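You operate a simulated robot arm through the tools that you are given. There is no shell and no other tool. Be economical: measure what you need, move in short steps, check, and stop when the job is done.

You run a simulated robot arm. Do the job below in one go: nothing can be reset, and whatever is moved stays where it is left.

JOB
Put the funnel from the hose table on the white table. Then put the black insert in the grey drip tray. Then take the brown carton on the wooden table and put it away on the top of the day tank. Then put the carton on the wooden table away on the pallet. Then take the black drip tray on the wooden table and put it away on the hose table. Then fetch the green breather from the top of the low rack and set it in the red sample tray. Then put one of the filter discs from the sample table on the steel tray. Then take the white cover and put it in the green sample tray. The order counts. Set down upright: green breather.

It is judged by the outcome, as a careful person would: the job done as asked, and still so three seconds after it is handed in. It fails if anything else is knocked over, pushed out of place, dropped, spilled or broken. A push-on lid holds only when it is set on centred and level and pressed home; a screw cap is set on level and turned clockwise until tight.

ROBOT AND FRAMES
A 7-joint arm with a vacuum gripper on a trunk, on a base that drives. Base frame: it is fixed to the floor where the robot stands at the start and does not move with it; the origin is under the middle of the robot, x ahead of it, y to its left, z up. Lengths are in m, angles in degrees, forces in N, time in s.
Its first joint turns from -166.0 to 166.0 degrees. Places, roughly: black drip tray (26x18x8 cm) [2.8, -3.5, 0.8]; black insert (5x5x5 cm) [2.9, -2.6, 0.8]; brown carton (9x6x5 cm) [2.9, -3, 0.8]; carton [3, -3.25, 0.75]; filter disc (7x9x3 cm) [2.9, -0.4, 0.9]; funnel (15x15x13 cm) [0.5, -0.1, 0.8]; green breather (5x5x7 cm) [1.1, -2.4, 0.8]; green sample tray (17x24 cm) [2.74, 0.68, 0.86]; grey drip tray (26x18x8 cm) [3, -2.2, 0.8]; hose table [0.6, -0.3, 0.7]; pallet [-3.7, 3.9, 0.4]; red sample tray (17x24 cm) [2.74, 0.88, 0.86]; steel tray (24x20x3 cm) [0.5, 1.6, 0.8]; top of the day tank [-2.4, -1.9, 0.8]; white cover (6x6x3 cm) [2.7, 4.1, 0.8]; white table [2.9, 3.6, 0.8]. Payload 1.06 kg.
Tool frame: the origin (TCP) lies in the middle of the cups' lips, and z points out of the cups. The gripper has 1 cup of 0.024 m across, covering 0.024 by 0.024 m (tool x, y); the bellows give 0.008 m. With the vacuum on, a cup seals on a smooth face that it is pressed against (1 to 4 N); it does not hold porous or soft things. The pull reaches 23 N.
Orientation is that of the tool frame in the base frame, as a unit quaternion [w, x, y, z]. With the cups facing straight down, the tool's x points along the base's -x, its y along +y and its z along -z.

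CONTROLS
- The arm moves only by the tool drive_tool. Its argument "commands" is a list of rows, each a list of 3 entries, a list of its own where there are three numbers: the vacuum: 1 switches it on, 0 off, then the shift along the base's x, y, z in m, then the turn, a rotation vector about the base's x, y, z in degrees. In form: [[suction, [dx, dy, dz], [ax, ay, az]], ...]. A call has 1 to 12 rows; each row is the pose to reach, as a shift and turn from the pose commanded when the call began. A row lasts 0.2 s, in which the tool goes at most 0.05 m and 8.6 degrees; a call with a longer step from one row to the next is refused whole, and so is a gripper value outside its range. Where a pose cannot be reached the arm comes as near as it can. A force on the tool above 40 N (or 10 N above the force at the start of the call, whichever is more), or a blocked arm, ends the call early, and 0.2 s more pass. The pull builds up within a second once a cup has sealed. Time passes only in rows, and 0.2 s behind the last, so rows that repeat a pose give it time. The reply holds the time, the measured pose of the TCP, the force on the tool along the base axes and the pull of the vacuum, in the units named above and with some noise, with the torque about the TCP (base axes, N m) and any sound that the robot's microphone picked up.
- Cameras (640 x 400 px; columns grow to the right, rows downward): "scene" is now at [0.1526, 0.1534, 1.4655]; the picture's right is [-0.72, -0.69, 0.00], its down [-0.52, 0.54, -0.66] and it looks along [0.46, -0.47, -0.75] (base axes); focal length 270 px, centre (320, 200). "wrist" rides on the gripper at [0.078, 0.019, -0.096] in the tool frame; the picture's right is [-0.24, 0.97, 0.00], its down [-0.71, -0.17, -0.69] and it looks along [-0.67, -0.16, 0.73] (tool axes); focal length 243 px, centre (320, 200).
- camera(camera): a new picture of that camera. It takes no simulated time.
- steer(legs): drives the robot by 1 to 6 legs, each [ahead, left, turn to the left] in m, m and degrees, along the robot's own axes; the way and the turn of a leg run together, so that a leg with both is an arc; at most 1.5 m and 180 degrees a leg. The arm and the cameras ride along, it lands a little off, and it stops where it bumps. It gives what a move gives.
- aim_head(pan, tilt): turns the head with the scene camera to pan (to the left, within 120 degrees either way) and tilt (down, from -29 to 69), counted from straight ahead of the robot. It gives what a move gives.
- measure_at(camera, pixels): for up to 12 pixels [column, row] of the newest picture of that camera ("zoom" is the newest enlarged one), the place [x, y, z] in the base frame of the surface seen there, good to about 0.002 m. It takes no simulated time.
- zoom(camera, box): a new picture of the part [left, top, right, bottom] of that camera's present view, enlarged. It takes no simulated time.
- finish_job(): hands the job in; it is judged then, once.

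Go step by step. Measure first, check grasps and placings, and put right what went wrong. The budget is 322 turns and 206 pictures, counting those below and the enlarged ones. Unless the task says otherwise, let go and move clear before handing in, and close with one line.

The tools are called after "Call:" as a command line: name --argument value ..., lists and objects as JSON in quotes. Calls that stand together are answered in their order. drive_tool: Moves the arm, as the interface text tells. Its arguments: {"type":"object","properties":{"commands":{"type":"array","items":{"type":"array"}}},"required":["commands"]} The other tools are called the same way: steer (legs) drives the base; aim_head (pan, tilt) turns the head that bears the scene camera; camera (camera) takes a picture; measure_at (camera, pixels) gives the place of the surface under pixels of a picture; zoom (camera, box) takes an enlarged picture of a part of a camera's view; finish_job () hands the job in.

At the start:

```text
time: 0.0
tcp_pos: [0.6826, -0.1862, 0.9775]
tcp_rot: [0.0, -0.001, 1.0, 0.0]
force: [0.3, -0.5, 0.2]
wrist_torque: [-0.03, 0.02, 0.0]
pull: 0.0
robot x, y, heading: [-0.0031, -0.0043, -0.2]
head pan, tilt: [-46.1, 48.9]
```

scene: 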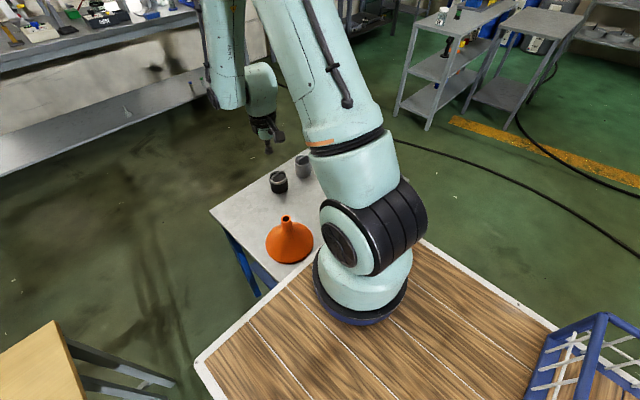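
wrist: 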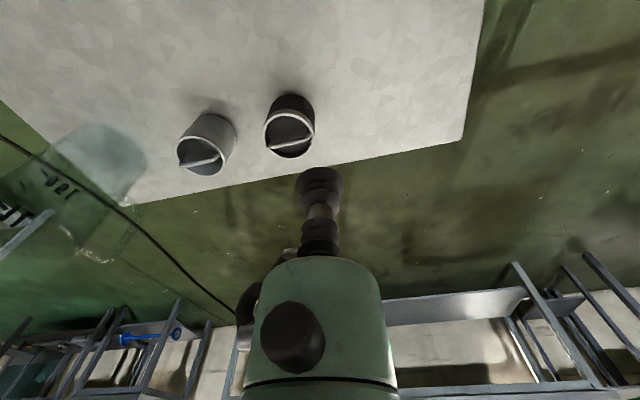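

The scene picture shows the orange funnel at about (290,240) on the hose table, spout upwards. I measure the funnel and nearby points.

Call:
measure_at --camera "scene" --pixels '[[286, 219], [290, 235], [268, 250], [290, 262], [310, 245], [240, 210], [300, 300], [570, 370], [278, 183], [303, 165], [200, 362], [430, 240]]'

Call:
zoom --camera "scene" --box '[200, 140, 360, 300]'

```text
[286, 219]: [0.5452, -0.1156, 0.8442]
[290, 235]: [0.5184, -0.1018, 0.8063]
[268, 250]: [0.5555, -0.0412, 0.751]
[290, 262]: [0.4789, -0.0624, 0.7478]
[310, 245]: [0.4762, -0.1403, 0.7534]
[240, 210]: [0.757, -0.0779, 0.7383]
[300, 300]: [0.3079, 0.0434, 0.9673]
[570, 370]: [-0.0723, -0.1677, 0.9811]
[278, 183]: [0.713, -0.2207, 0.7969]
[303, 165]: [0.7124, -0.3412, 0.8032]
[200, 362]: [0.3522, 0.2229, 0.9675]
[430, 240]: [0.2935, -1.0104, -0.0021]
```

```text
2.50 times, centred on (280, 220) of scene
```

zoom: 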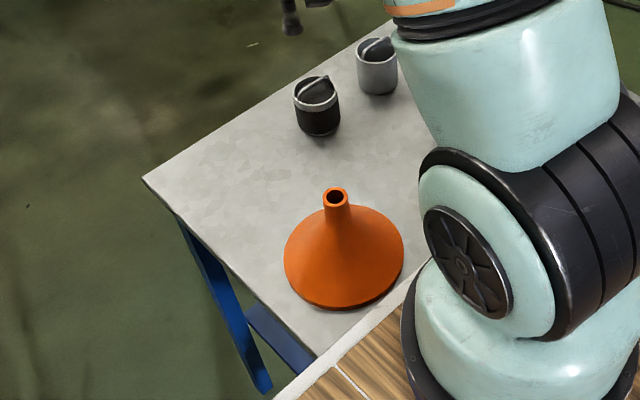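

The funnel is a cone, rim down, with an open spout, so I must grip on its side. First a look around to learn the surroundings.

Call:
aim_head --pan 0 --tilt 25

Call:
camera --camera "scene"

Call:
aim_head --pan 90 --tilt 25

Call:
camera --camera "scene"

Call:
aim_head --pan -90 --tilt 25

Call:
camera --camera "scene"

Call:
aim_head --pan -120 --tilt 30

Call:
camera --camera "scene"

Call:
aim_head --pan 120 --tilt 30

Call:
camera --camera "scene"

```text
time: 1.1
tcp_pos: [0.6825, -0.1858, 0.9762]
tcp_rot: [0.0, 0.0, 1.0, 0.0]
force: [0.8, -0.2, -0.3]
wrist_torque: [0.0, 0.01, -0.01]
pull: 0.0
robot x, y, heading: [0.0042, 0.0007, 0.3]
head pan, tilt: [0.0, 25.0]
```

```text
202 pictures are left
```

scene: 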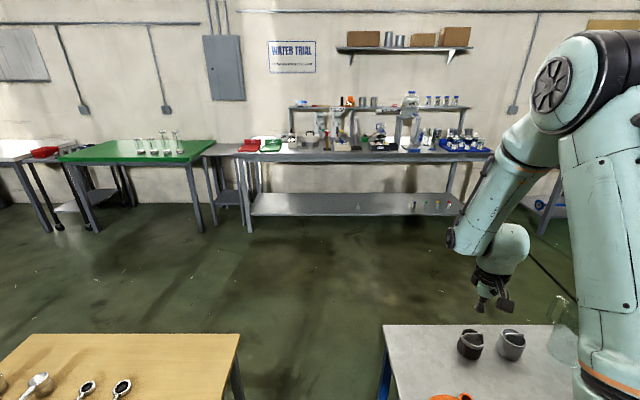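

```text
time: 2.8
tcp_pos: [0.6825, -0.1845, 0.9759]
tcp_rot: [0.0, 0.001, 1.0, 0.0]
force: [-0.2, -0.2, -0.1]
wrist_torque: [0.01, -0.01, 0.01]
pull: 0.1
robot x, y, heading: [0.0019, -0.0016, -0.1]
head pan, tilt: [90.0, 25.0]
```

```text
201 pictures are left
```

scene: 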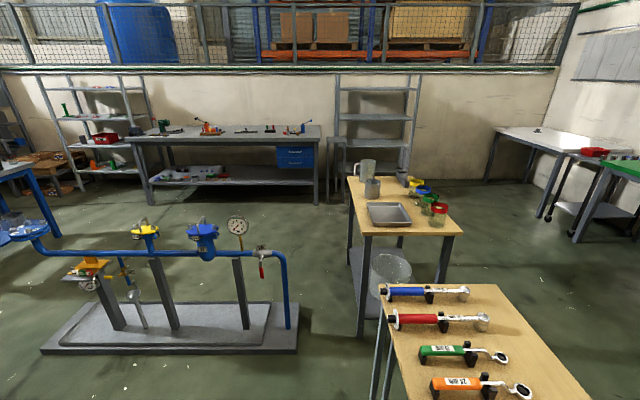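

```text
time: 5.5
tcp_pos: [0.6837, -0.1869, 0.977]
tcp_rot: [0.001, -0.001, 1.0, 0.0]
force: [0.1, 0.4, 0.3]
wrist_torque: [0.03, -0.05, 0.02]
pull: 0.0
robot x, y, heading: [-0.0013, 0.0014, -0.1]
head pan, tilt: [-90.0, 25.0]
```

```text
200 pictures are left
```

scene: 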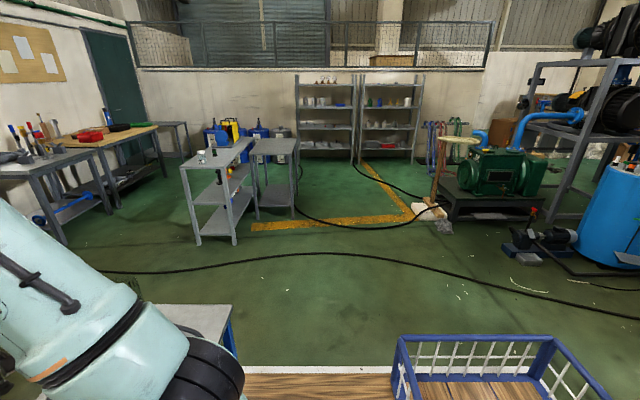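

```text
time: 6.4
tcp_pos: [0.6831, -0.185, 0.9759]
tcp_rot: [0.0, 0.001, 1.0, 0.0]
force: [-0.3, -0.3, -0.1]
wrist_torque: [-0.01, 0.0, -0.04]
pull: 0.1
robot x, y, heading: [-0.0006, -0.001, -0.4]
head pan, tilt: [-120.0, 30.0]
```

```text
199 pictures are left
```

scene: 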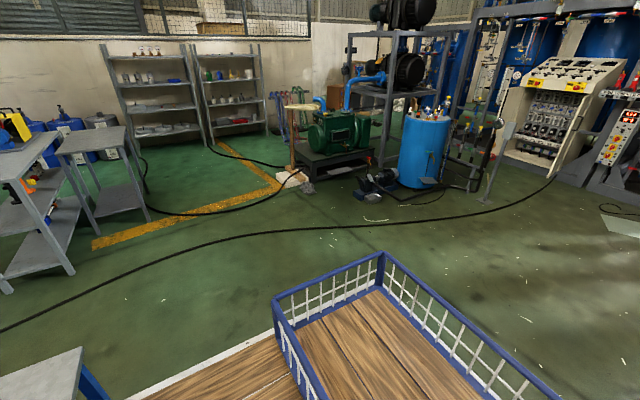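

```text
time: 9.8
tcp_pos: [0.6822, -0.1856, 0.9776]
tcp_rot: [0.0, 0.0, 1.0, 0.0]
force: [0.4, -0.5, -1.3]
wrist_torque: [0.01, -0.02, -0.01]
pull: 0.1
robot x, y, heading: [-0.0022, -0.0023, -0.1]
head pan, tilt: [120.0, 30.0]
```

```text
198 pictures are left
```

scene: 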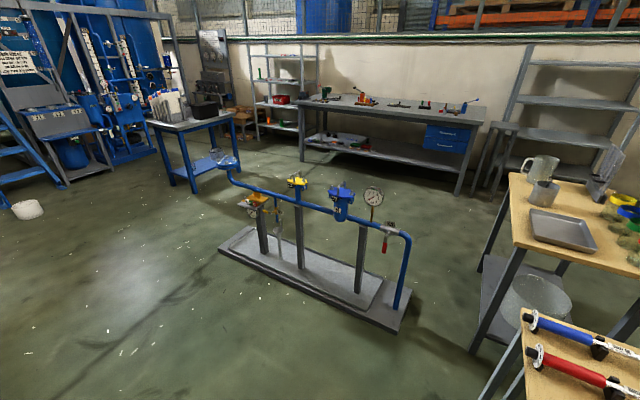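

The room behind the robot is free, so I back off 0.13 m to reach the funnel's near flank well, then look at it.

Call:
steer --legs '[[-0.13, 0, 0]]'

Call:
aim_head --pan -25 --tilt 50

Call:
camera --camera "scene"

Call:
camera --camera "wrist"

```text
time: 11.1
tcp_pos: [0.553, -0.1868, 0.976]
tcp_rot: [0.0, 0.0, 1.0, 0.001]
force: [0.0, -0.3, -0.2]
wrist_torque: [0.03, 0.02, 0.01]
pull: 0.0
robot x, y, heading: [-0.1258, -0.0031, -0.2]
head pan, tilt: [120.0, 30.0]
```

```text
time: 13.4
tcp_pos: [0.5538, -0.1865, 0.9771]
tcp_rot: [0.0, 0.001, 1.0, 0.0]
force: [0.4, -0.3, 1.0]
wrist_torque: [0.02, 0.01, -0.03]
pull: 0.0
robot x, y, heading: [-0.1282, -0.0038, 0.1]
head pan, tilt: [-25.0, 50.0]
```

```text
197 pictures are left
```

scene: 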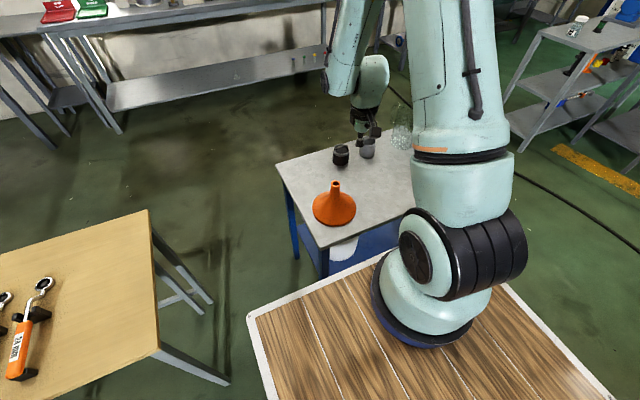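

```text
196 pictures are left
```

wrist: 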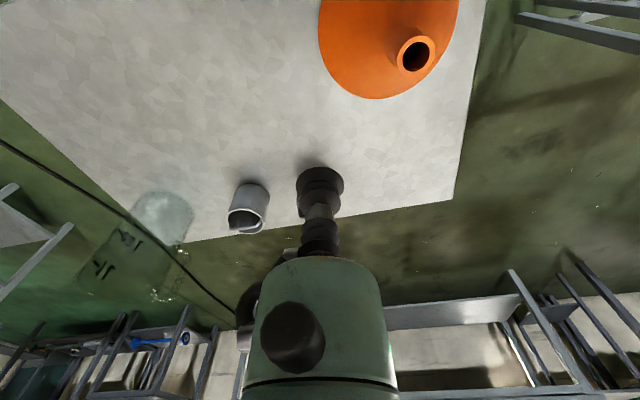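

The funnel is at (335,205) in the scene view. I measure its profile in a zoom.

Call:
zoom --camera "scene" --box '[295, 165, 375, 245]'

```text
5.00 times, centred on (335, 205) of scene
```

zoom: 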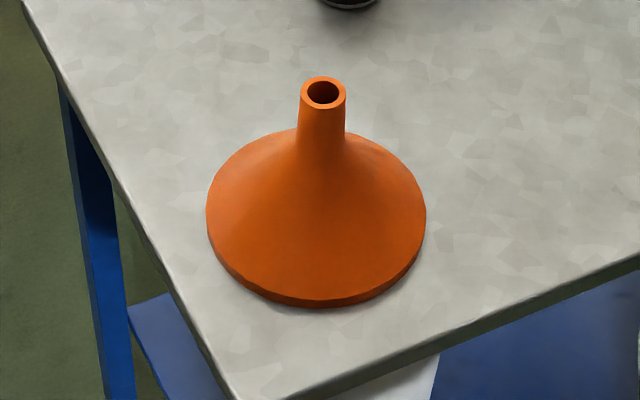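

Call:
measure_at --camera "zoom" --pixels '[[322, 78], [322, 108], [322, 140], [322, 165], [322, 190], [322, 210], [322, 235], [322, 260], [322, 285], [210, 215], [424, 215], [320, 299]]'

```text
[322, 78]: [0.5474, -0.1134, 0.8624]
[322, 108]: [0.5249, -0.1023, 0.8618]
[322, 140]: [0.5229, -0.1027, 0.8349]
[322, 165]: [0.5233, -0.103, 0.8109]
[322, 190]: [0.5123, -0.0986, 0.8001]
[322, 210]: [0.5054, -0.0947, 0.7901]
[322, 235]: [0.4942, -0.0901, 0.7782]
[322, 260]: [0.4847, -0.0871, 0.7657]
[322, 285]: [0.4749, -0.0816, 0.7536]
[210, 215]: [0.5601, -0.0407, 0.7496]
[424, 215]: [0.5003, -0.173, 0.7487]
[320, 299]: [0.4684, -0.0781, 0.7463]
```

The cone slope is about 48.5° with axis near (0.536,-0.107). I'll grip the near flank at radius 0.05, which needs more distance, so I back off another 0.2 m.

Call:
steer --legs '[[-0.2, 0, 0]]'

Call:
aim_head --pan -20 --tilt 45

```text
time: 15.0
tcp_pos: [0.3543, -0.1912, 0.9763]
tcp_rot: [0.0, 0.004, 1.0, 0.0]
force: [0.0, 0.7, -0.4]
wrist_torque: [-0.03, 0.02, 0.03]
pull: 0.0
robot x, y, heading: [-0.3269, 0.0011, -0.5]
head pan, tilt: [-25.0, 50.0]
```

```text
time: 15.6
tcp_pos: [0.3545, -0.1909, 0.9772]
tcp_rot: [0.001, 0.004, 1.0, -0.001]
force: [-0.1, -0.2, 0.2]
wrist_torque: [0.0, 0.01, -0.01]
pull: 0.1
robot x, y, heading: [-0.3244, 0.0028, -0.4]
head pan, tilt: [-20.0, 45.0]
```

Now I tilt the tool 48.5° forward and move in front of the near flank.

Call:
drive_tool --commands '[[0, [0.01, 0.014, -0.015], [0, -8.1, 0]], [0, [0.02, 0.028, -0.03], [0, -16.2, 0]], [0, [0.03, 0.042, -0.045], [0, -24.3, 0]], [0, [0.04, 0.056, -0.06], [0, -32.4, 0]], [0, [0.05, 0.07, -0.08], [0, -40.5, 0]], [0, [0.06, 0.08, -0.1], [0, -48.5, 0]], [0, [0.07, 0.084, -0.13], [0, -48.5, 0]], [0, [0.087, 0.084, -0.165], [0, -48.5, 0]], [0, [0.087, 0.084, -0.165], [0, -48.5, 0]]]'

Call:
camera --camera "wrist"

Call:
camera --camera "scene"

```text
time: 17.6
tcp_pos: [0.4437, -0.1063, 0.8114]
tcp_rot: [0.411, 0.004, 0.912, 0.002]
force: [0.0, -0.3, 0.0]
wrist_torque: [0.01, -0.01, -0.01]
pull: 0.0
robot x, y, heading: [-0.324, 0.0002, -0.7]
head pan, tilt: [-20.0, 45.0]
```

```text
194 pictures are left
```

wrist: 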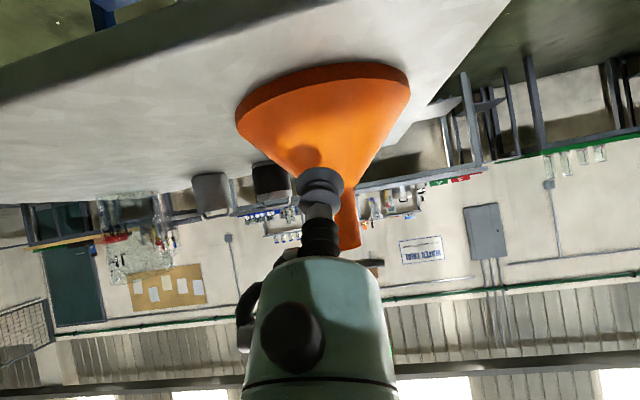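

```text
193 pictures are left
```

scene: 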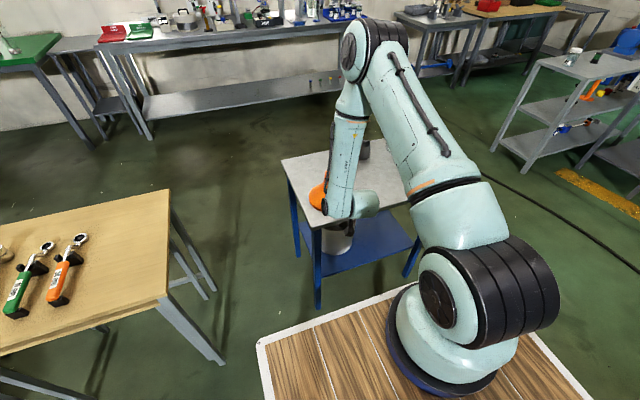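

The tool faces the flank squarely. I advance along the normal (0.75,0,-0.66) with vacuum on in small steps.

Call:
drive_tool --commands '[[1, [0.015, 0, -0.0132], [0, 0, 0]], [1, [0.03, 0, -0.0264], [0, 0, 0]], [1, [0.039, 0, -0.0345], [0, 0, 0]], [1, [0.042, 0, -0.0372], [0, 0, 0]], [1, [0.0435, 0, -0.0385], [0, 0, 0]], [1, [0.0435, 0, -0.0385], [0, 0, 0]], [1, [0.0435, 0, -0.0385], [0, 0, 0]]]'

```text
time: 19.2
tcp_pos: [0.4853, -0.1059, 0.7728]
tcp_rot: [0.411, 0.004, 0.912, 0.002]
force: [0.7, 0.1, -0.7]
wrist_torque: [0.0, -0.1, -0.02]
pull: 22.7
robot x, y, heading: [-0.3259, 0.0042, -0.7]
head pan, tilt: [-20.0, 45.0]
```

Pull 22.7 N: sealed. I lift straight up.

Call:
drive_tool --commands '[[1, [0, 0, 0.01], [0, 0, 0]], [1, [0, 0, 0.03], [0, 0, 0]], [1, [0, 0, 0.06], [0, 0, 0]], [1, [0, 0, 0.1], [0, 0, 0]], [1, [0, 0, 0.14], [0, 0, 0]], [1, [-0.03, 0, 0.18], [0, 0, 0]], [1, [-0.06, 0, 0.22], [0, 0, 0]], [1, [-0.06, 0, 0.22], [0, 0, 0]]]'

Call:
camera --camera "scene"

Call:
aim_head --pan 30 --tilt 15

Call:
camera --camera "scene"

```text
time: 21.0
tcp_pos: [0.422, -0.1115, 0.9952]
tcp_rot: [0.411, 0.004, 0.912, 0.002]
force: [-0.2, 0.0, -0.3]
wrist_torque: [0.03, 0.06, 0.0]
pull: 22.9
robot x, y, heading: [-0.3263, -0.0, -0.6]
head pan, tilt: [-20.0, 45.0]
```

```text
192 pictures are left
```

scene: 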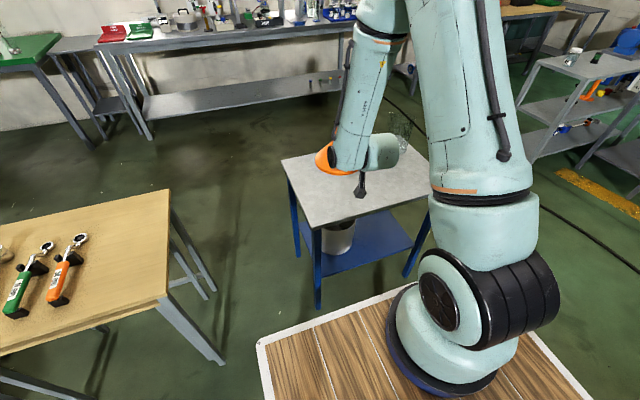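

```text
time: 22.2
tcp_pos: [0.4221, -0.1123, 0.9954]
tcp_rot: [0.41, 0.005, 0.912, 0.002]
force: [-0.4, 0.6, -0.7]
wrist_torque: [0.0, 0.06, 0.02]
pull: 22.8
robot x, y, heading: [-0.3278, 0.0055, -0.6]
head pan, tilt: [30.0, 15.0]
```

```text
191 pictures are left
```

scene: 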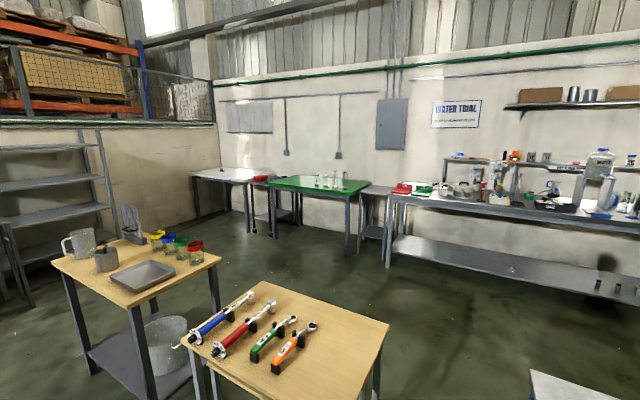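

The funnel is held. I measure furniture for route planning: white table, tables between, bench edges.

Call:
measure_at --camera "scene" --pixels '[[192, 174], [246, 182], [348, 194], [270, 184], [388, 200], [380, 322], [215, 370], [245, 285], [54, 262], [220, 258], [135, 240], [535, 372]]'

Call:
aim_head --pan 15 --tilt 55

Call:
camera --camera "scene"

```text
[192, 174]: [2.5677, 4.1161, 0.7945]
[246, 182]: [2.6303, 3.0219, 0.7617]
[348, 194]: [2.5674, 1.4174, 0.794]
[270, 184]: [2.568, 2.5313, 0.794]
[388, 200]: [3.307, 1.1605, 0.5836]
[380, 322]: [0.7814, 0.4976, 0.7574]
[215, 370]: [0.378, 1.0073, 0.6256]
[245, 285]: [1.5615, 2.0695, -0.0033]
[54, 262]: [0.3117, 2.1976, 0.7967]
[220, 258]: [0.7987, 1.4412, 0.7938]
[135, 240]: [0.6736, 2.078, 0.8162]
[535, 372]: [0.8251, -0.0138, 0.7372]
```

```text
time: 23.3
tcp_pos: [0.4211, -0.1134, 0.9948]
tcp_rot: [0.41, 0.004, 0.912, 0.002]
force: [1.3, 0.2, -1.0]
wrist_torque: [0.03, 0.04, 0.01]
pull: 23.1
robot x, y, heading: [-0.3277, -0.0013, -0.7]
head pan, tilt: [15.0, 55.0]
```

```text
190 pictures are left
```

scene: 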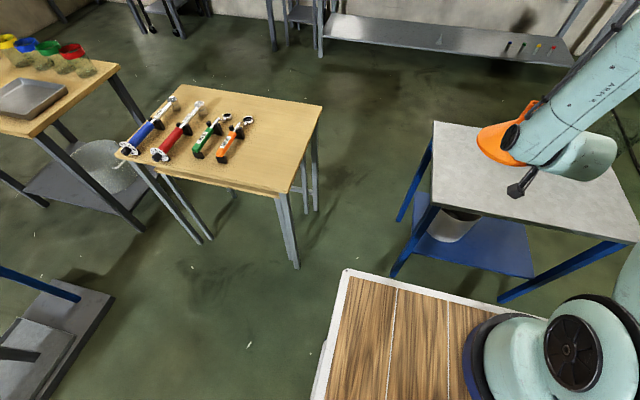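

Call:
measure_at --camera "scene" --pixels '[[348, 271], [320, 107], [278, 194], [434, 122], [425, 200], [118, 155], [295, 262], [112, 300], [636, 245], [180, 85]]'

Call:
aim_head --pan -115 --tilt 60

Call:
camera --camera "scene"

Call:
aim_head --pan -70 --tilt 30

Call:
camera --camera "scene"

```text
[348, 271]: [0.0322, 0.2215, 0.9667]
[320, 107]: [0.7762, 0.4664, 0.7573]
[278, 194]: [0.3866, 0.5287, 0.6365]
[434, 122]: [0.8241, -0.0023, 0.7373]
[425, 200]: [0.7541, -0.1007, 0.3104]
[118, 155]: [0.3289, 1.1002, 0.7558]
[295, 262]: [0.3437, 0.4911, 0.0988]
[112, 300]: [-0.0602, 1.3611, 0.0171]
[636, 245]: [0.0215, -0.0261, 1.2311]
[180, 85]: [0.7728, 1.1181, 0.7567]
```

```text
time: 25.4
tcp_pos: [0.421, -0.1114, 0.9937]
tcp_rot: [0.411, 0.005, 0.912, 0.002]
force: [-0.7, 0.7, -0.2]
wrist_torque: [0.0, 0.05, -0.01]
pull: 22.3
robot x, y, heading: [-0.3275, 0.0046, -0.5]
head pan, tilt: [-115.0, 60.0]
```

```text
189 pictures are left
```

scene: 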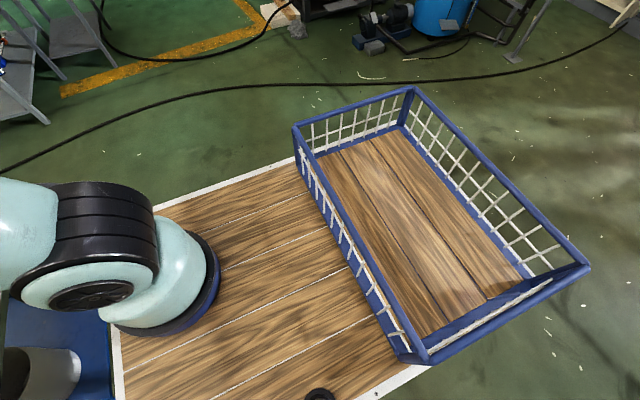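

```text
time: 26.5
tcp_pos: [0.4216, -0.1128, 0.9947]
tcp_rot: [0.411, 0.004, 0.912, 0.002]
force: [0.5, -0.2, -1.1]
wrist_torque: [-0.01, 0.02, 0.0]
pull: 23.3
robot x, y, heading: [-0.3279, -0.0017, -0.6]
head pan, tilt: [-70.0, 30.0]
```

```text
188 pictures are left
```

scene: 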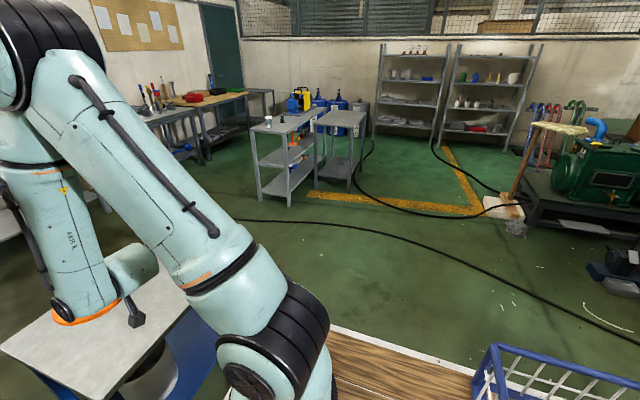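

The gap between the tables is too narrow; I'll drive around the right side of the hose table (y≈-1.1), then along the corridor x≈1.45.

Call:
steer --legs '[[-0.35, 0, 0], [0, -1.1, 0]]'

Call:
aim_head --pan 0 --tilt 30

Call:
camera --camera "scene"

```text
time: 34.0
tcp_pos: [0.049, -1.2165, 0.9938]
tcp_rot: [0.411, 0.008, 0.912, 0.0]
force: [0.1, 0.1, -0.8]
wrist_torque: [0.02, 0.05, 0.01]
pull: 22.6
robot x, y, heading: [-0.6978, -1.0969, -1.0]
head pan, tilt: [-70.0, 30.0]
```

```text
time: 35.5
tcp_pos: [0.0478, -1.217, 0.9937]
tcp_rot: [0.411, 0.009, 0.911, 0.0]
force: [-0.3, 0.0, -0.8]
wrist_torque: [0.0, 0.04, -0.03]
pull: 23.1
robot x, y, heading: [-0.7006, -1.0975, -1.0]
head pan, tilt: [0.0, 30.0]
```

```text
187 pictures are left
```

scene: 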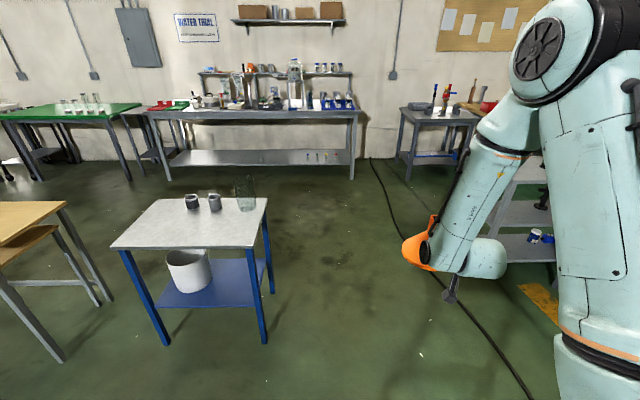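

Path ahead looks clear between the hose table (right corner (266,200)) and the cart at right. I check clearances.

Call:
measure_at --camera "scene" --pixels '[[266, 200], [245, 250], [262, 340], [505, 190], [245, 180], [360, 115], [352, 175], [160, 120], [545, 290]]'

Call:
aim_head --pan -40 --tilt 30

Call:
camera --camera "scene"

```text
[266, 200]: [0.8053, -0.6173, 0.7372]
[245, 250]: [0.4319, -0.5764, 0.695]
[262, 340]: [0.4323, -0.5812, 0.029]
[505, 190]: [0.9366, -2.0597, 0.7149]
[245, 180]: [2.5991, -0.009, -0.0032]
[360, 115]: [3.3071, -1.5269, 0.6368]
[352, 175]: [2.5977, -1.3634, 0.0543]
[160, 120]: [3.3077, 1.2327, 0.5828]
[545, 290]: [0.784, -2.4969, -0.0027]
```

```text
time: 36.5
tcp_pos: [0.0481, -1.2161, 0.9951]
tcp_rot: [0.41, 0.009, 0.912, 0.0]
force: [-0.1, -0.7, -0.5]
wrist_torque: [0.01, 0.03, 0.0]
pull: 22.6
robot x, y, heading: [-0.6996, -1.0961, -1.2]
head pan, tilt: [-40.0, 30.0]
```

```text
186 pictures are left
```

scene: 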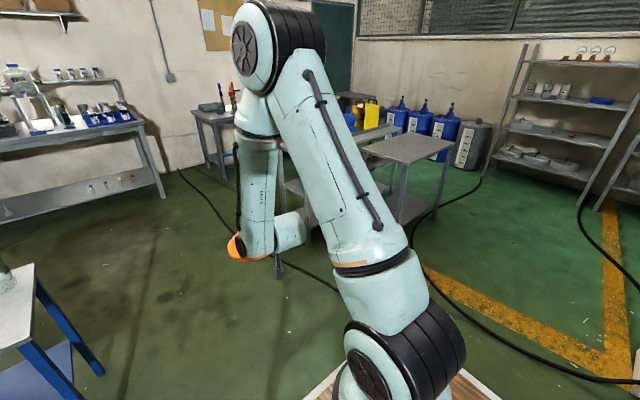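

Clear. Drive forward to x≈1.45, then left along the corridor.

Call:
steer --legs '[[1.1, 0, 1.0], [1.05, 0, 0], [0, 1.5, 0]]'

Call:
aim_head --pan 60 --tilt 35

Call:
camera --camera "scene"

```text
time: 54.5
tcp_pos: [2.1509, 0.4352, 0.9949]
tcp_rot: [0.41, -0.027, 0.911, 0.016]
force: [0.0, 0.8, -0.5]
wrist_torque: [0.01, 0.03, -0.02]
pull: 22.9
robot x, y, heading: [1.3939, 0.4956, 3.4]
head pan, tilt: [-40.0, 30.0]
```

```text
time: 56.3
tcp_pos: [2.1502, 0.4356, 0.9942]
tcp_rot: [0.411, -0.027, 0.911, 0.016]
force: [0.3, -0.1, -1.3]
wrist_torque: [-0.01, 0.04, 0.0]
pull: 22.6
robot x, y, heading: [1.3951, 0.493, 3.4]
head pan, tilt: [60.0, 35.0]
```

```text
185 pictures are left
```

scene: 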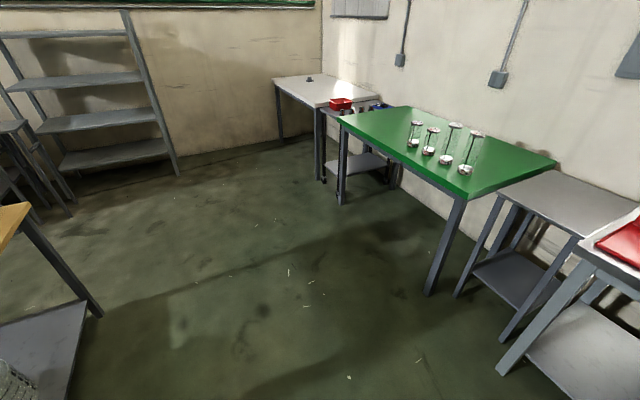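

Path along the corridor is clear; continuing left to the white table (at (315,90) in view).

Call:
steer --legs '[[0.02, 1.5, -3.4], [0.2, 1.4, -1.5]]'

Call:
aim_head --pan 15 --tilt 35

Call:
camera --camera "scene"

```text
refused: leg 1 is longer than a leg can be; nothing moved
```

```text
time: 57.4
tcp_pos: [2.1503, 0.436, 0.9943]
tcp_rot: [0.41, -0.027, 0.911, 0.016]
force: [0.0, -0.1, -1.1]
wrist_torque: [0.0, 0.03, 0.0]
pull: 23.0
robot x, y, heading: [1.3945, 0.4969, 3.4]
head pan, tilt: [15.0, 35.0]
```

```text
184 pictures are left
```

scene: 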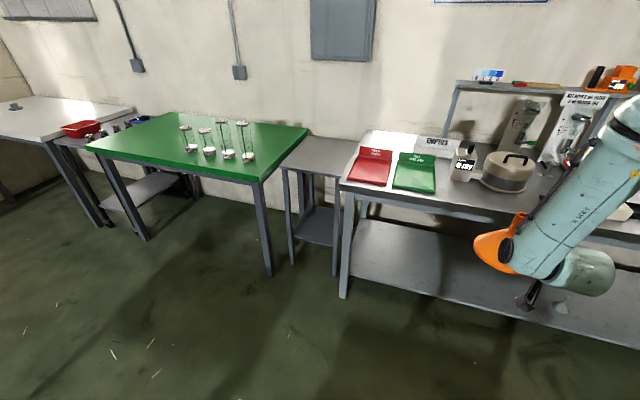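

The leg was too long; repeating with shorter legs.

Call:
steer --legs '[[0, 1.45, -3.4], [0.15, 1.4, -1.5]]'

Call:
camera --camera "scene"

```text
time: 71.4
tcp_pos: [2.3074, 3.2256, 0.9952]
tcp_rot: [0.411, 0.022, 0.912, -0.006]
force: [0.2, 0.3, -1.6]
wrist_torque: [-0.03, 0.04, 0.02]
pull: 22.8
robot x, y, heading: [1.5643, 3.3681, -2.3]
head pan, tilt: [15.0, 35.0]
```

```text
183 pictures are left
```

scene: 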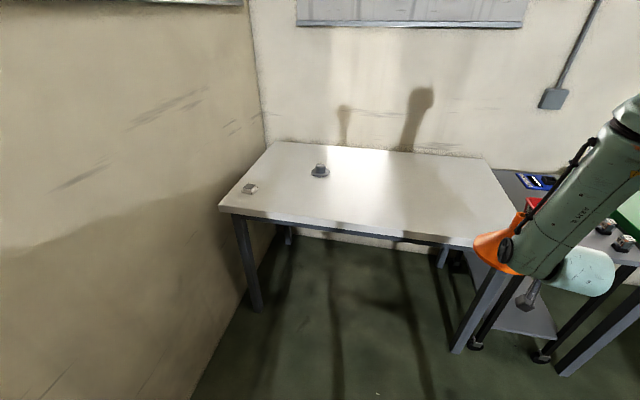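

I see the table, with the small white piece at (250,188) and another at (320,170). Measuring a free place for the funnel.

Call:
measure_at --camera "scene" --pixels '[[221, 208], [470, 240], [484, 160], [250, 186], [320, 167], [321, 175], [400, 200], [420, 210], [400, 190]]'

Call:
zoom --camera "scene" --box '[220, 140, 380, 240]'

```text
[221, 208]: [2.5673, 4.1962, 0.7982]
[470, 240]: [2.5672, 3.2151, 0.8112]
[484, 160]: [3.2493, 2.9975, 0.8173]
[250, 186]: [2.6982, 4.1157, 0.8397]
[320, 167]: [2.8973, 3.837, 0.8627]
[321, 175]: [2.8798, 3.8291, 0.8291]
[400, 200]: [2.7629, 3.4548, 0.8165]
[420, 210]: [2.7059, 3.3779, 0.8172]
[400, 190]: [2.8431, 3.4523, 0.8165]
```

```text
4.00 times, centred on (300, 190) of scene
```

zoom: 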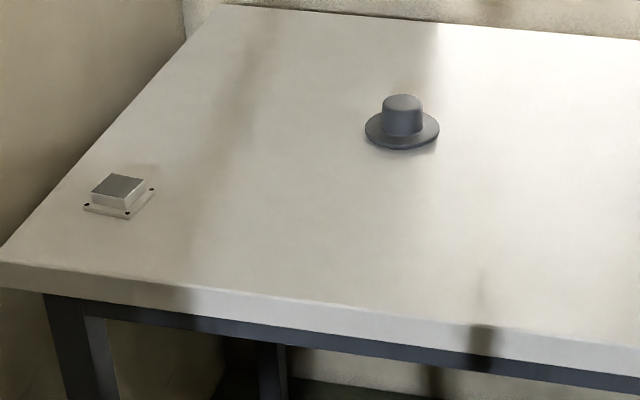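

Table top is at z 0.817, so release TCP height is 0.852. I drive in 0.45 m and 0.15 left, then check the hanging funnel.

Call:
steer --legs '[[0.45, 0.15, 2.0]]'

Call:
aim_head --pan -10 --tilt 40

Call:
camera --camera "scene"

Call:
camera --camera "wrist"

```text
time: 74.1
tcp_pos: [2.7561, 3.385, 0.9949]
tcp_rot: [0.411, 0.009, 0.912, 0.0]
force: [0.6, 0.4, -0.8]
wrist_torque: [0.01, 0.01, 0.02]
pull: 22.8
robot x, y, heading: [2.0044, 3.5049, -1.1]
head pan, tilt: [15.0, 35.0]
```

```text
time: 75.0
tcp_pos: [2.7551, 3.3852, 0.9947]
tcp_rot: [0.411, 0.009, 0.912, 0.0]
force: [1.1, 0.0, -0.7]
wrist_torque: [0.0, 0.05, 0.0]
pull: 22.9
robot x, y, heading: [2.0072, 3.5082, -0.8]
head pan, tilt: [-10.0, 40.0]
```

```text
181 pictures are left
```

scene: 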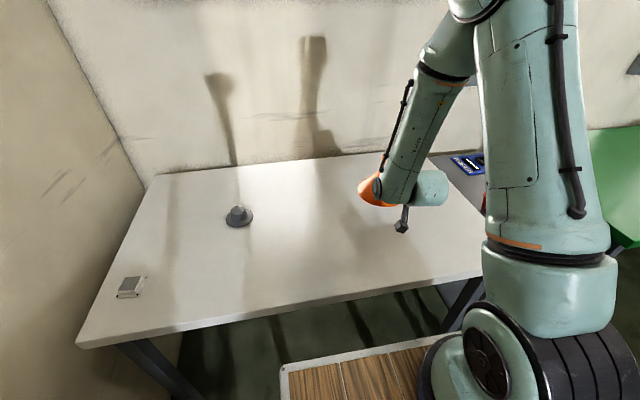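

```text
180 pictures are left
```

wrist: 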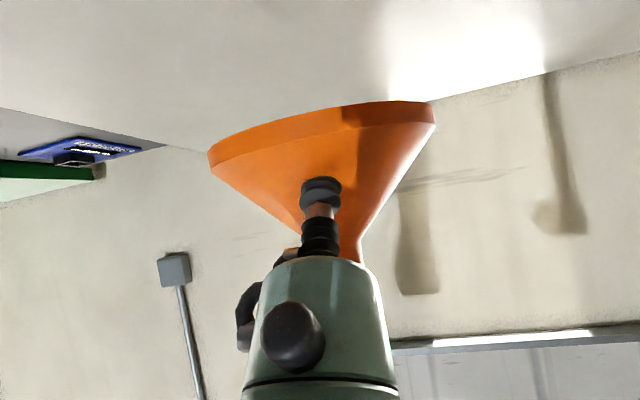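

The funnel hangs level above free table. I lower it slowly to contact.

Call:
drive_tool --commands '[[1, [0.02, 0, -0.04], [0, 0, 0]], [1, [0.04, 0, -0.08], [0, 0, 0]], [1, [0.04, 0, -0.115], [0, 0, 0]], [1, [0.04, 0, -0.13], [0, 0, 0]], [1, [0.04, 0, -0.136], [0, 0, 0]], [1, [0.04, 0, -0.139], [0, 0, 0]], [1, [0.04, 0, -0.141], [0, 0, 0]], [1, [0.04, 0, -0.142], [0, 0, 0]]]'

Call:
camera --camera "wrist"

```text
time: 76.8
tcp_pos: [2.7942, 3.3859, 0.8522]
tcp_rot: [0.411, 0.009, 0.912, -0.001]
force: [-0.1, 0.1, -0.2]
wrist_torque: [-0.02, -0.17, -0.01]
pull: 23.1
robot x, y, heading: [2.0049, 3.5063, -1.0]
head pan, tilt: [-10.0, 40.0]
```

```text
179 pictures are left
```

wrist: 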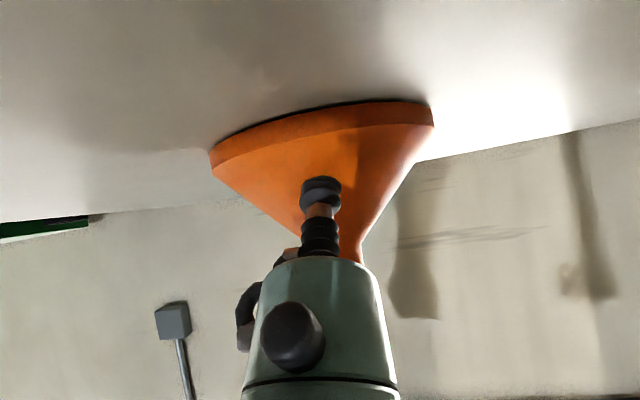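

Torque changed, so the rim is touching. A bit lower, then release and back out along the normal.

Call:
drive_tool --commands '[[1, [0, 0, -0.0015], [0, 0, 0]], [0, [0, 0, -0.0015], [0, 0, 0]], [0, [0, 0, -0.0015], [0, 0, 0]], [0, [0, 0, -0.0015], [0, 0, 0]], [0, [-0.008, 0, 0.007], [0, 0, 0]], [0, [-0.03, 0, 0.026], [0, 0, 0]], [0, [-0.06, 0, 0.055], [0, 0, 0]], [0, [-0.09, 0, 0.09], [0, 0, 0]]]'

Call:
camera --camera "wrist"

Call:
camera --camera "scene"

```text
time: 78.6
tcp_pos: [2.7059, 3.3876, 0.9428]
tcp_rot: [0.411, 0.01, 0.912, 0.0]
force: [0.3, 0.7, -0.7]
wrist_torque: [0.01, 0.02, -0.01]
pull: 0.0
robot x, y, heading: [2.0094, 3.5044, -1.5]
head pan, tilt: [-10.0, 40.0]
```

```text
178 pictures are left
```

wrist: 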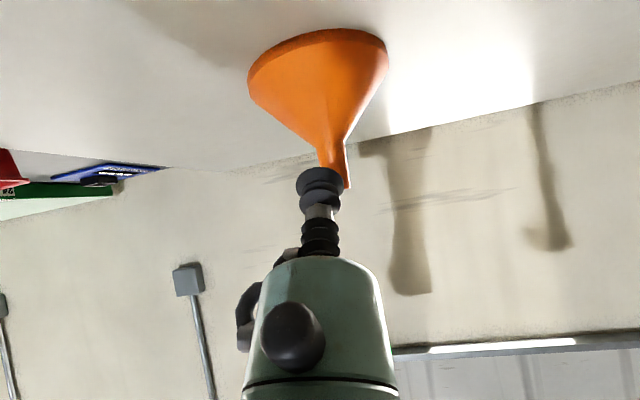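

```text
177 pictures are left
```

scene: 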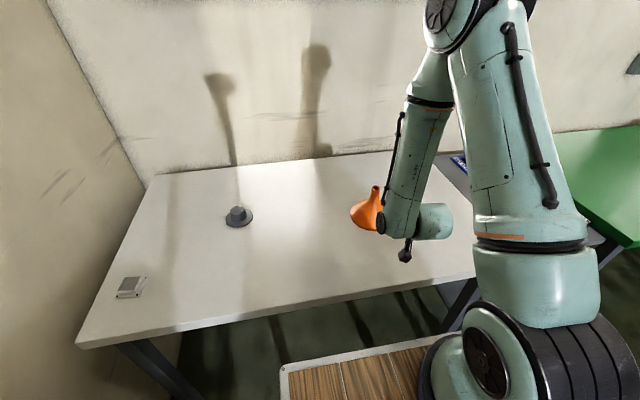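

The funnel stands on the white table. I straighten the tool and raise it, then drive to the wooden table area.

Call:
drive_tool --commands '[[0, [-0.02, 0, 0.04], [0, 8.1, 0]], [0, [-0.04, 0, 0.08], [0, 16.2, 0]], [0, [-0.06, 0, 0.11], [0, 24.3, 0]], [0, [-0.08, 0, 0.13], [0, 32.4, 0]], [0, [-0.1, 0, 0.15], [0, 40.5, 0]], [0, [-0.1, 0, 0.15], [0, 48.5, 0]]]'

Call:
steer --legs '[[-0.5, 0, 1.5], [0, -1.45, -0.5], [0, -1.45, 0], [0, -1.45, 0]]'

Call:
aim_head --pan -35 --tilt 30

Call:
camera --camera "scene"

```text
time: 80.0
tcp_pos: [2.6045, 3.3866, 1.0937]
tcp_rot: [-0.001, 0.008, 1.0, -0.004]
force: [0.0, 0.2, 0.3]
wrist_torque: [0.03, -0.01, 0.01]
pull: 0.0
robot x, y, heading: [2.007, 3.5041, -1.1]
head pan, tilt: [-10.0, 40.0]
```

```text
time: 103.4
tcp_pos: [2.505, -0.8715, 1.0917]
tcp_rot: [0.0, -0.063, 0.998, -0.004]
force: [-0.8, 0.3, 0.3]
wrist_torque: [-0.02, -0.03, 0.01]
pull: 0.0
robot x, y, heading: [1.8954, -0.8378, 6.8]
head pan, tilt: [-10.0, 40.0]
```

```text
time: 104.3
tcp_pos: [2.5058, -0.8718, 1.092]
tcp_rot: [0.0, -0.063, 0.998, -0.003]
force: [0.3, 0.3, 1.0]
wrist_torque: [-0.02, 0.0, -0.01]
pull: 0.0
robot x, y, heading: [1.8975, -0.8339, 7.1]
head pan, tilt: [-35.0, 30.0]
```

```text
176 pictures are left
```

scene: 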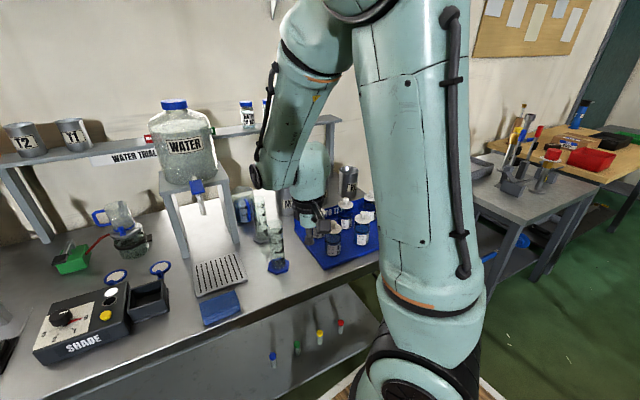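

Drift brought the robot closer to the bench (x 1.9, heading 7°); I back off and correct the heading, then check that nothing was touched.

Call:
steer --legs '[[-0.45, 0, 0], [0, 0, -7]]'

Call:
aim_head --pan 25 --tilt 25

Call:
camera --camera "scene"

Call:
aim_head --pan -60 --tilt 30

Call:
camera --camera "scene"

```text
time: 107.6
tcp_pos: [2.0465, -1.0012, 1.091]
tcp_rot: [0.0, -0.002, 1.0, -0.004]
force: [0.8, 0.8, -0.5]
wrist_torque: [0.01, -0.02, 0.01]
pull: 0.2
robot x, y, heading: [1.4522, -0.8938, 0.2]
head pan, tilt: [-35.0, 30.0]
```

```text
time: 108.9
tcp_pos: [2.045, -0.9999, 1.0921]
tcp_rot: [0.001, -0.003, 1.0, -0.005]
force: [0.4, 0.1, -0.3]
wrist_torque: [0.0, 0.01, -0.01]
pull: 0.0
robot x, y, heading: [1.446, -0.8934, -0.2]
head pan, tilt: [25.0, 25.0]
```

```text
175 pictures are left
```

scene: 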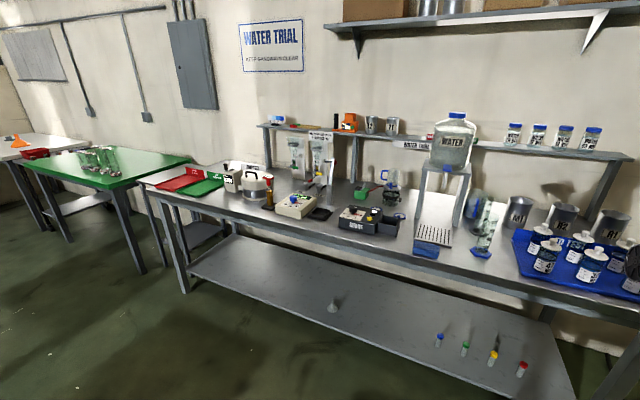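

```text
time: 110.5
tcp_pos: [2.0468, -0.9995, 1.092]
tcp_rot: [0.0, -0.003, 1.0, -0.004]
force: [0.3, 0.0, -0.5]
wrist_torque: [0.01, -0.02, 0.0]
pull: 0.1
robot x, y, heading: [1.4443, -0.8931, -0.1]
head pan, tilt: [-60.0, 30.0]
```

```text
174 pictures are left
```

scene: 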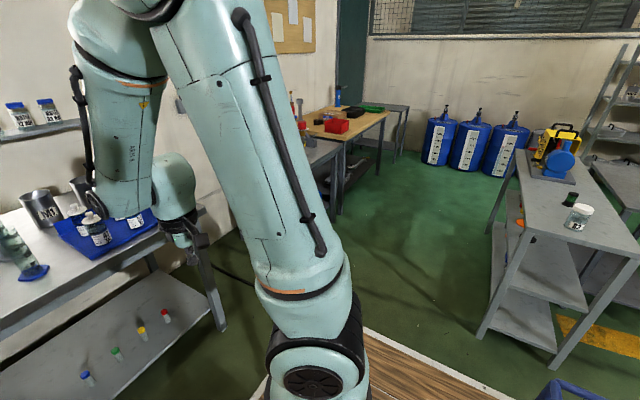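

Nothing on the bench was disturbed. The low rack is at right (jar (578,215), dark-green breather (570,198)). I measure the corridor there.

Call:
measure_at --camera "scene" --pixels '[[517, 150], [545, 250], [480, 335], [570, 200], [580, 210], [385, 113], [375, 165], [340, 205], [310, 150], [220, 320], [555, 180]]'

```text
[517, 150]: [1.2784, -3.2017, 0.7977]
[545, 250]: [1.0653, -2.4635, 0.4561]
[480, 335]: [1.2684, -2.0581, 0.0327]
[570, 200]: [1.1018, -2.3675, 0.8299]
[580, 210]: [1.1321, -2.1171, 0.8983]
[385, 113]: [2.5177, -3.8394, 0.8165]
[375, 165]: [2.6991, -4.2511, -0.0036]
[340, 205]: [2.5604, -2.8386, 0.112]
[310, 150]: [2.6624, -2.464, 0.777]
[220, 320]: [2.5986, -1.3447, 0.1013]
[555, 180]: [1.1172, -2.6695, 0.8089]
```

Corridor runs between rack face x≈1.27 and table edge x≈2.5. I retract the arm and drive diagonally in, then check.

Call:
drive_tool --commands '[[0, [-0.03, 0.03, 0.04], [0, 0, 0]], [0, [-0.06, 0.06, 0.08], [0, 0, 0]], [0, [-0.08, 0.08, 0.1], [0, 0, 0]]]'

Call:
steer --legs '[[0.3, -0.5, -1], [0.22, -0.4, 0]]'

Call:
aim_head --pan -35 --tilt 35

Call:
camera --camera "scene"

Call:
aim_head --pan -120 --tilt 50

Call:
camera --camera "scene"

```text
refused: row 1 steps farther than a row can; nothing moved
```

```text
time: 116.2
tcp_pos: [2.5603, -1.9131, 1.0917]
tcp_rot: [0.0, 0.0, 1.0, -0.004]
force: [0.2, 0.3, -0.1]
wrist_torque: [0.01, 0.01, 0.01]
pull: 0.0
robot x, y, heading: [1.9626, -1.8005, -0.6]
head pan, tilt: [-60.0, 30.0]
```

```text
time: 117.1
tcp_pos: [2.5604, -1.9139, 1.0929]
tcp_rot: [0.0, 0.001, 1.0, -0.004]
force: [-0.1, -0.1, 0.0]
wrist_torque: [0.02, -0.03, -0.01]
pull: 0.0
robot x, y, heading: [1.9631, -1.8048, -0.6]
head pan, tilt: [-35.0, 35.0]
```

```text
173 pictures are left
```

scene: 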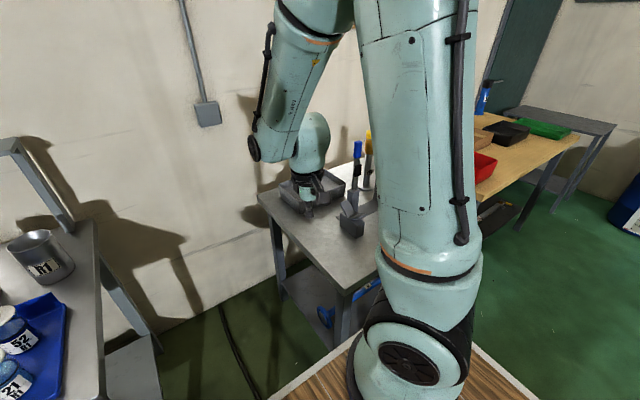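

```text
time: 118.7
tcp_pos: [2.5607, -1.9136, 1.091]
tcp_rot: [-0.001, 0.0, 1.0, -0.004]
force: [0.2, 0.1, -0.7]
wrist_torque: [0.01, -0.01, 0.03]
pull: 0.0
robot x, y, heading: [1.9614, -1.7996, -0.4]
head pan, tilt: [-120.0, 50.0]
```

```text
172 pictures are left
```

scene: 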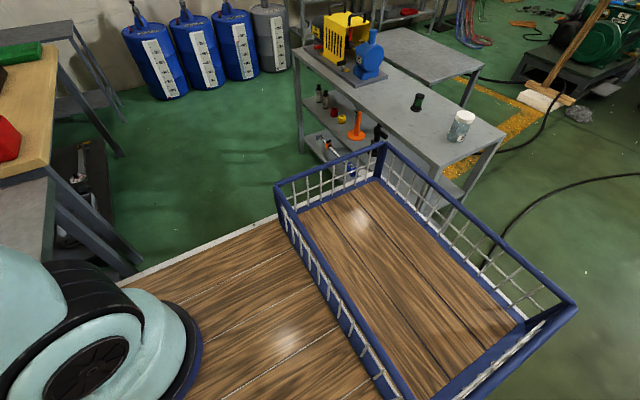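

We are well in the corridor. I measure the basket corners (robot rear) and the rack.

Call:
measure_at --camera "scene" --pixels '[[380, 146], [575, 305], [279, 188], [385, 396], [417, 100], [461, 118], [460, 165], [503, 135], [443, 168], [140, 285]]'

Call:
steer --legs '[[0.05, -0.55, -1]]'

Call:
aim_head --pan 0 --tilt 35

Call:
camera --camera "scene"

Call:
camera --camera "wrist"

```text
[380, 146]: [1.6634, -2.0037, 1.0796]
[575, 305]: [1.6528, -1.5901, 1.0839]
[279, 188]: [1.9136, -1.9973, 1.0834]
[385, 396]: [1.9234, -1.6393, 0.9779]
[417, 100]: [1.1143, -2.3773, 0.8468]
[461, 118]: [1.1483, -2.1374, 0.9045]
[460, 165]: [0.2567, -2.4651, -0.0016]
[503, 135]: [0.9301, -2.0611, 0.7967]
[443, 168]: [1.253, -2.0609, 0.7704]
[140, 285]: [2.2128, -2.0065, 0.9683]
```

```text
time: 121.8
tcp_pos: [2.5978, -2.4643, 1.0914]
tcp_rot: [-0.001, 0.011, 1.0, -0.005]
force: [0.5, 0.3, -0.2]
wrist_torque: [0.0, -0.03, -0.01]
pull: 0.0
robot x, y, heading: [2.0011, -2.3371, -1.4]
head pan, tilt: [-120.0, 50.0]
```

```text
time: 123.8
tcp_pos: [2.598, -2.4641, 1.0917]
tcp_rot: [0.001, 0.012, 1.0, -0.005]
force: [0.2, 0.4, 0.2]
wrist_torque: [0.0, 0.04, -0.01]
pull: 0.0
robot x, y, heading: [2.003, -2.3372, -1.4]
head pan, tilt: [0.0, 35.0]
```

```text
171 pictures are left
```

scene: 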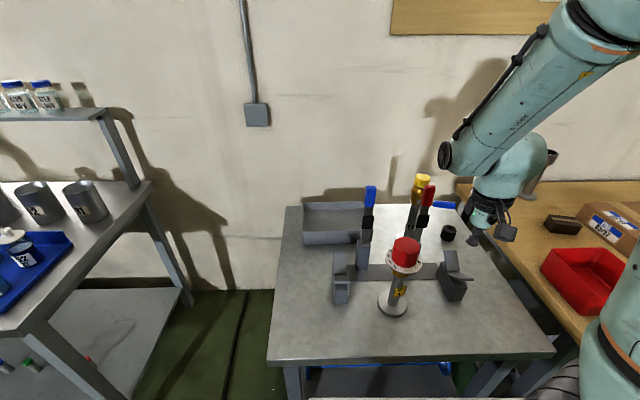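

```text
170 pictures are left
```

wrist: 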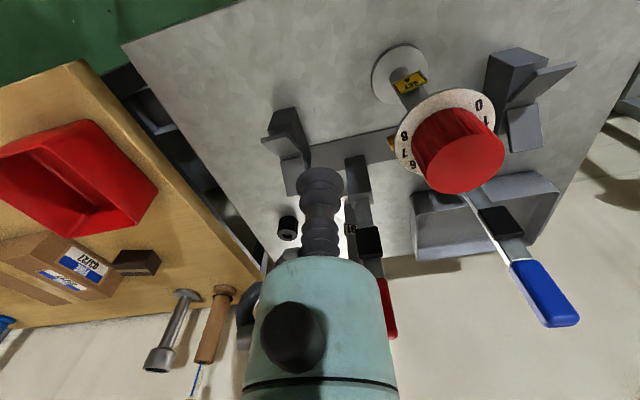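

The grey drip tray is at (333,222), the black insert at (448,233), with tall hand tools between. I zoom to see the insert.

Call:
zoom --camera "scene" --box '[290, 160, 490, 300]'

Call:
measure_at --camera "scene" --pixels '[[448, 228], [448, 240], [303, 206], [368, 204], [304, 243], [360, 243], [333, 225], [370, 187], [422, 178], [367, 240], [405, 238], [430, 190]]'

```text
2.86 times, centred on (390, 230) of scene
```

zoom: 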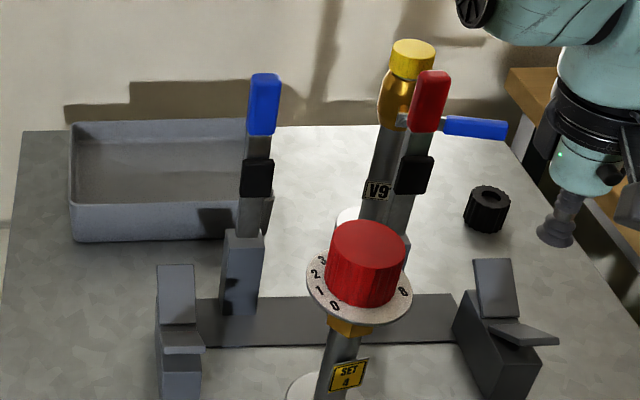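

```text
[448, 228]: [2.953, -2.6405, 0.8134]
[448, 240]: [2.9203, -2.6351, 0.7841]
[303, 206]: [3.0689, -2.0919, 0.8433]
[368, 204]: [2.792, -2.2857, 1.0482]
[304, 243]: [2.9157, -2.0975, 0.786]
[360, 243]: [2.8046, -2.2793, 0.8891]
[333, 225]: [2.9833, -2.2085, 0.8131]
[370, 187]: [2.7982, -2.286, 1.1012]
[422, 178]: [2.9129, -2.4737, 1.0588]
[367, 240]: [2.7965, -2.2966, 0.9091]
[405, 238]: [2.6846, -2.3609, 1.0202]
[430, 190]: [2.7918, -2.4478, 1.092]
```

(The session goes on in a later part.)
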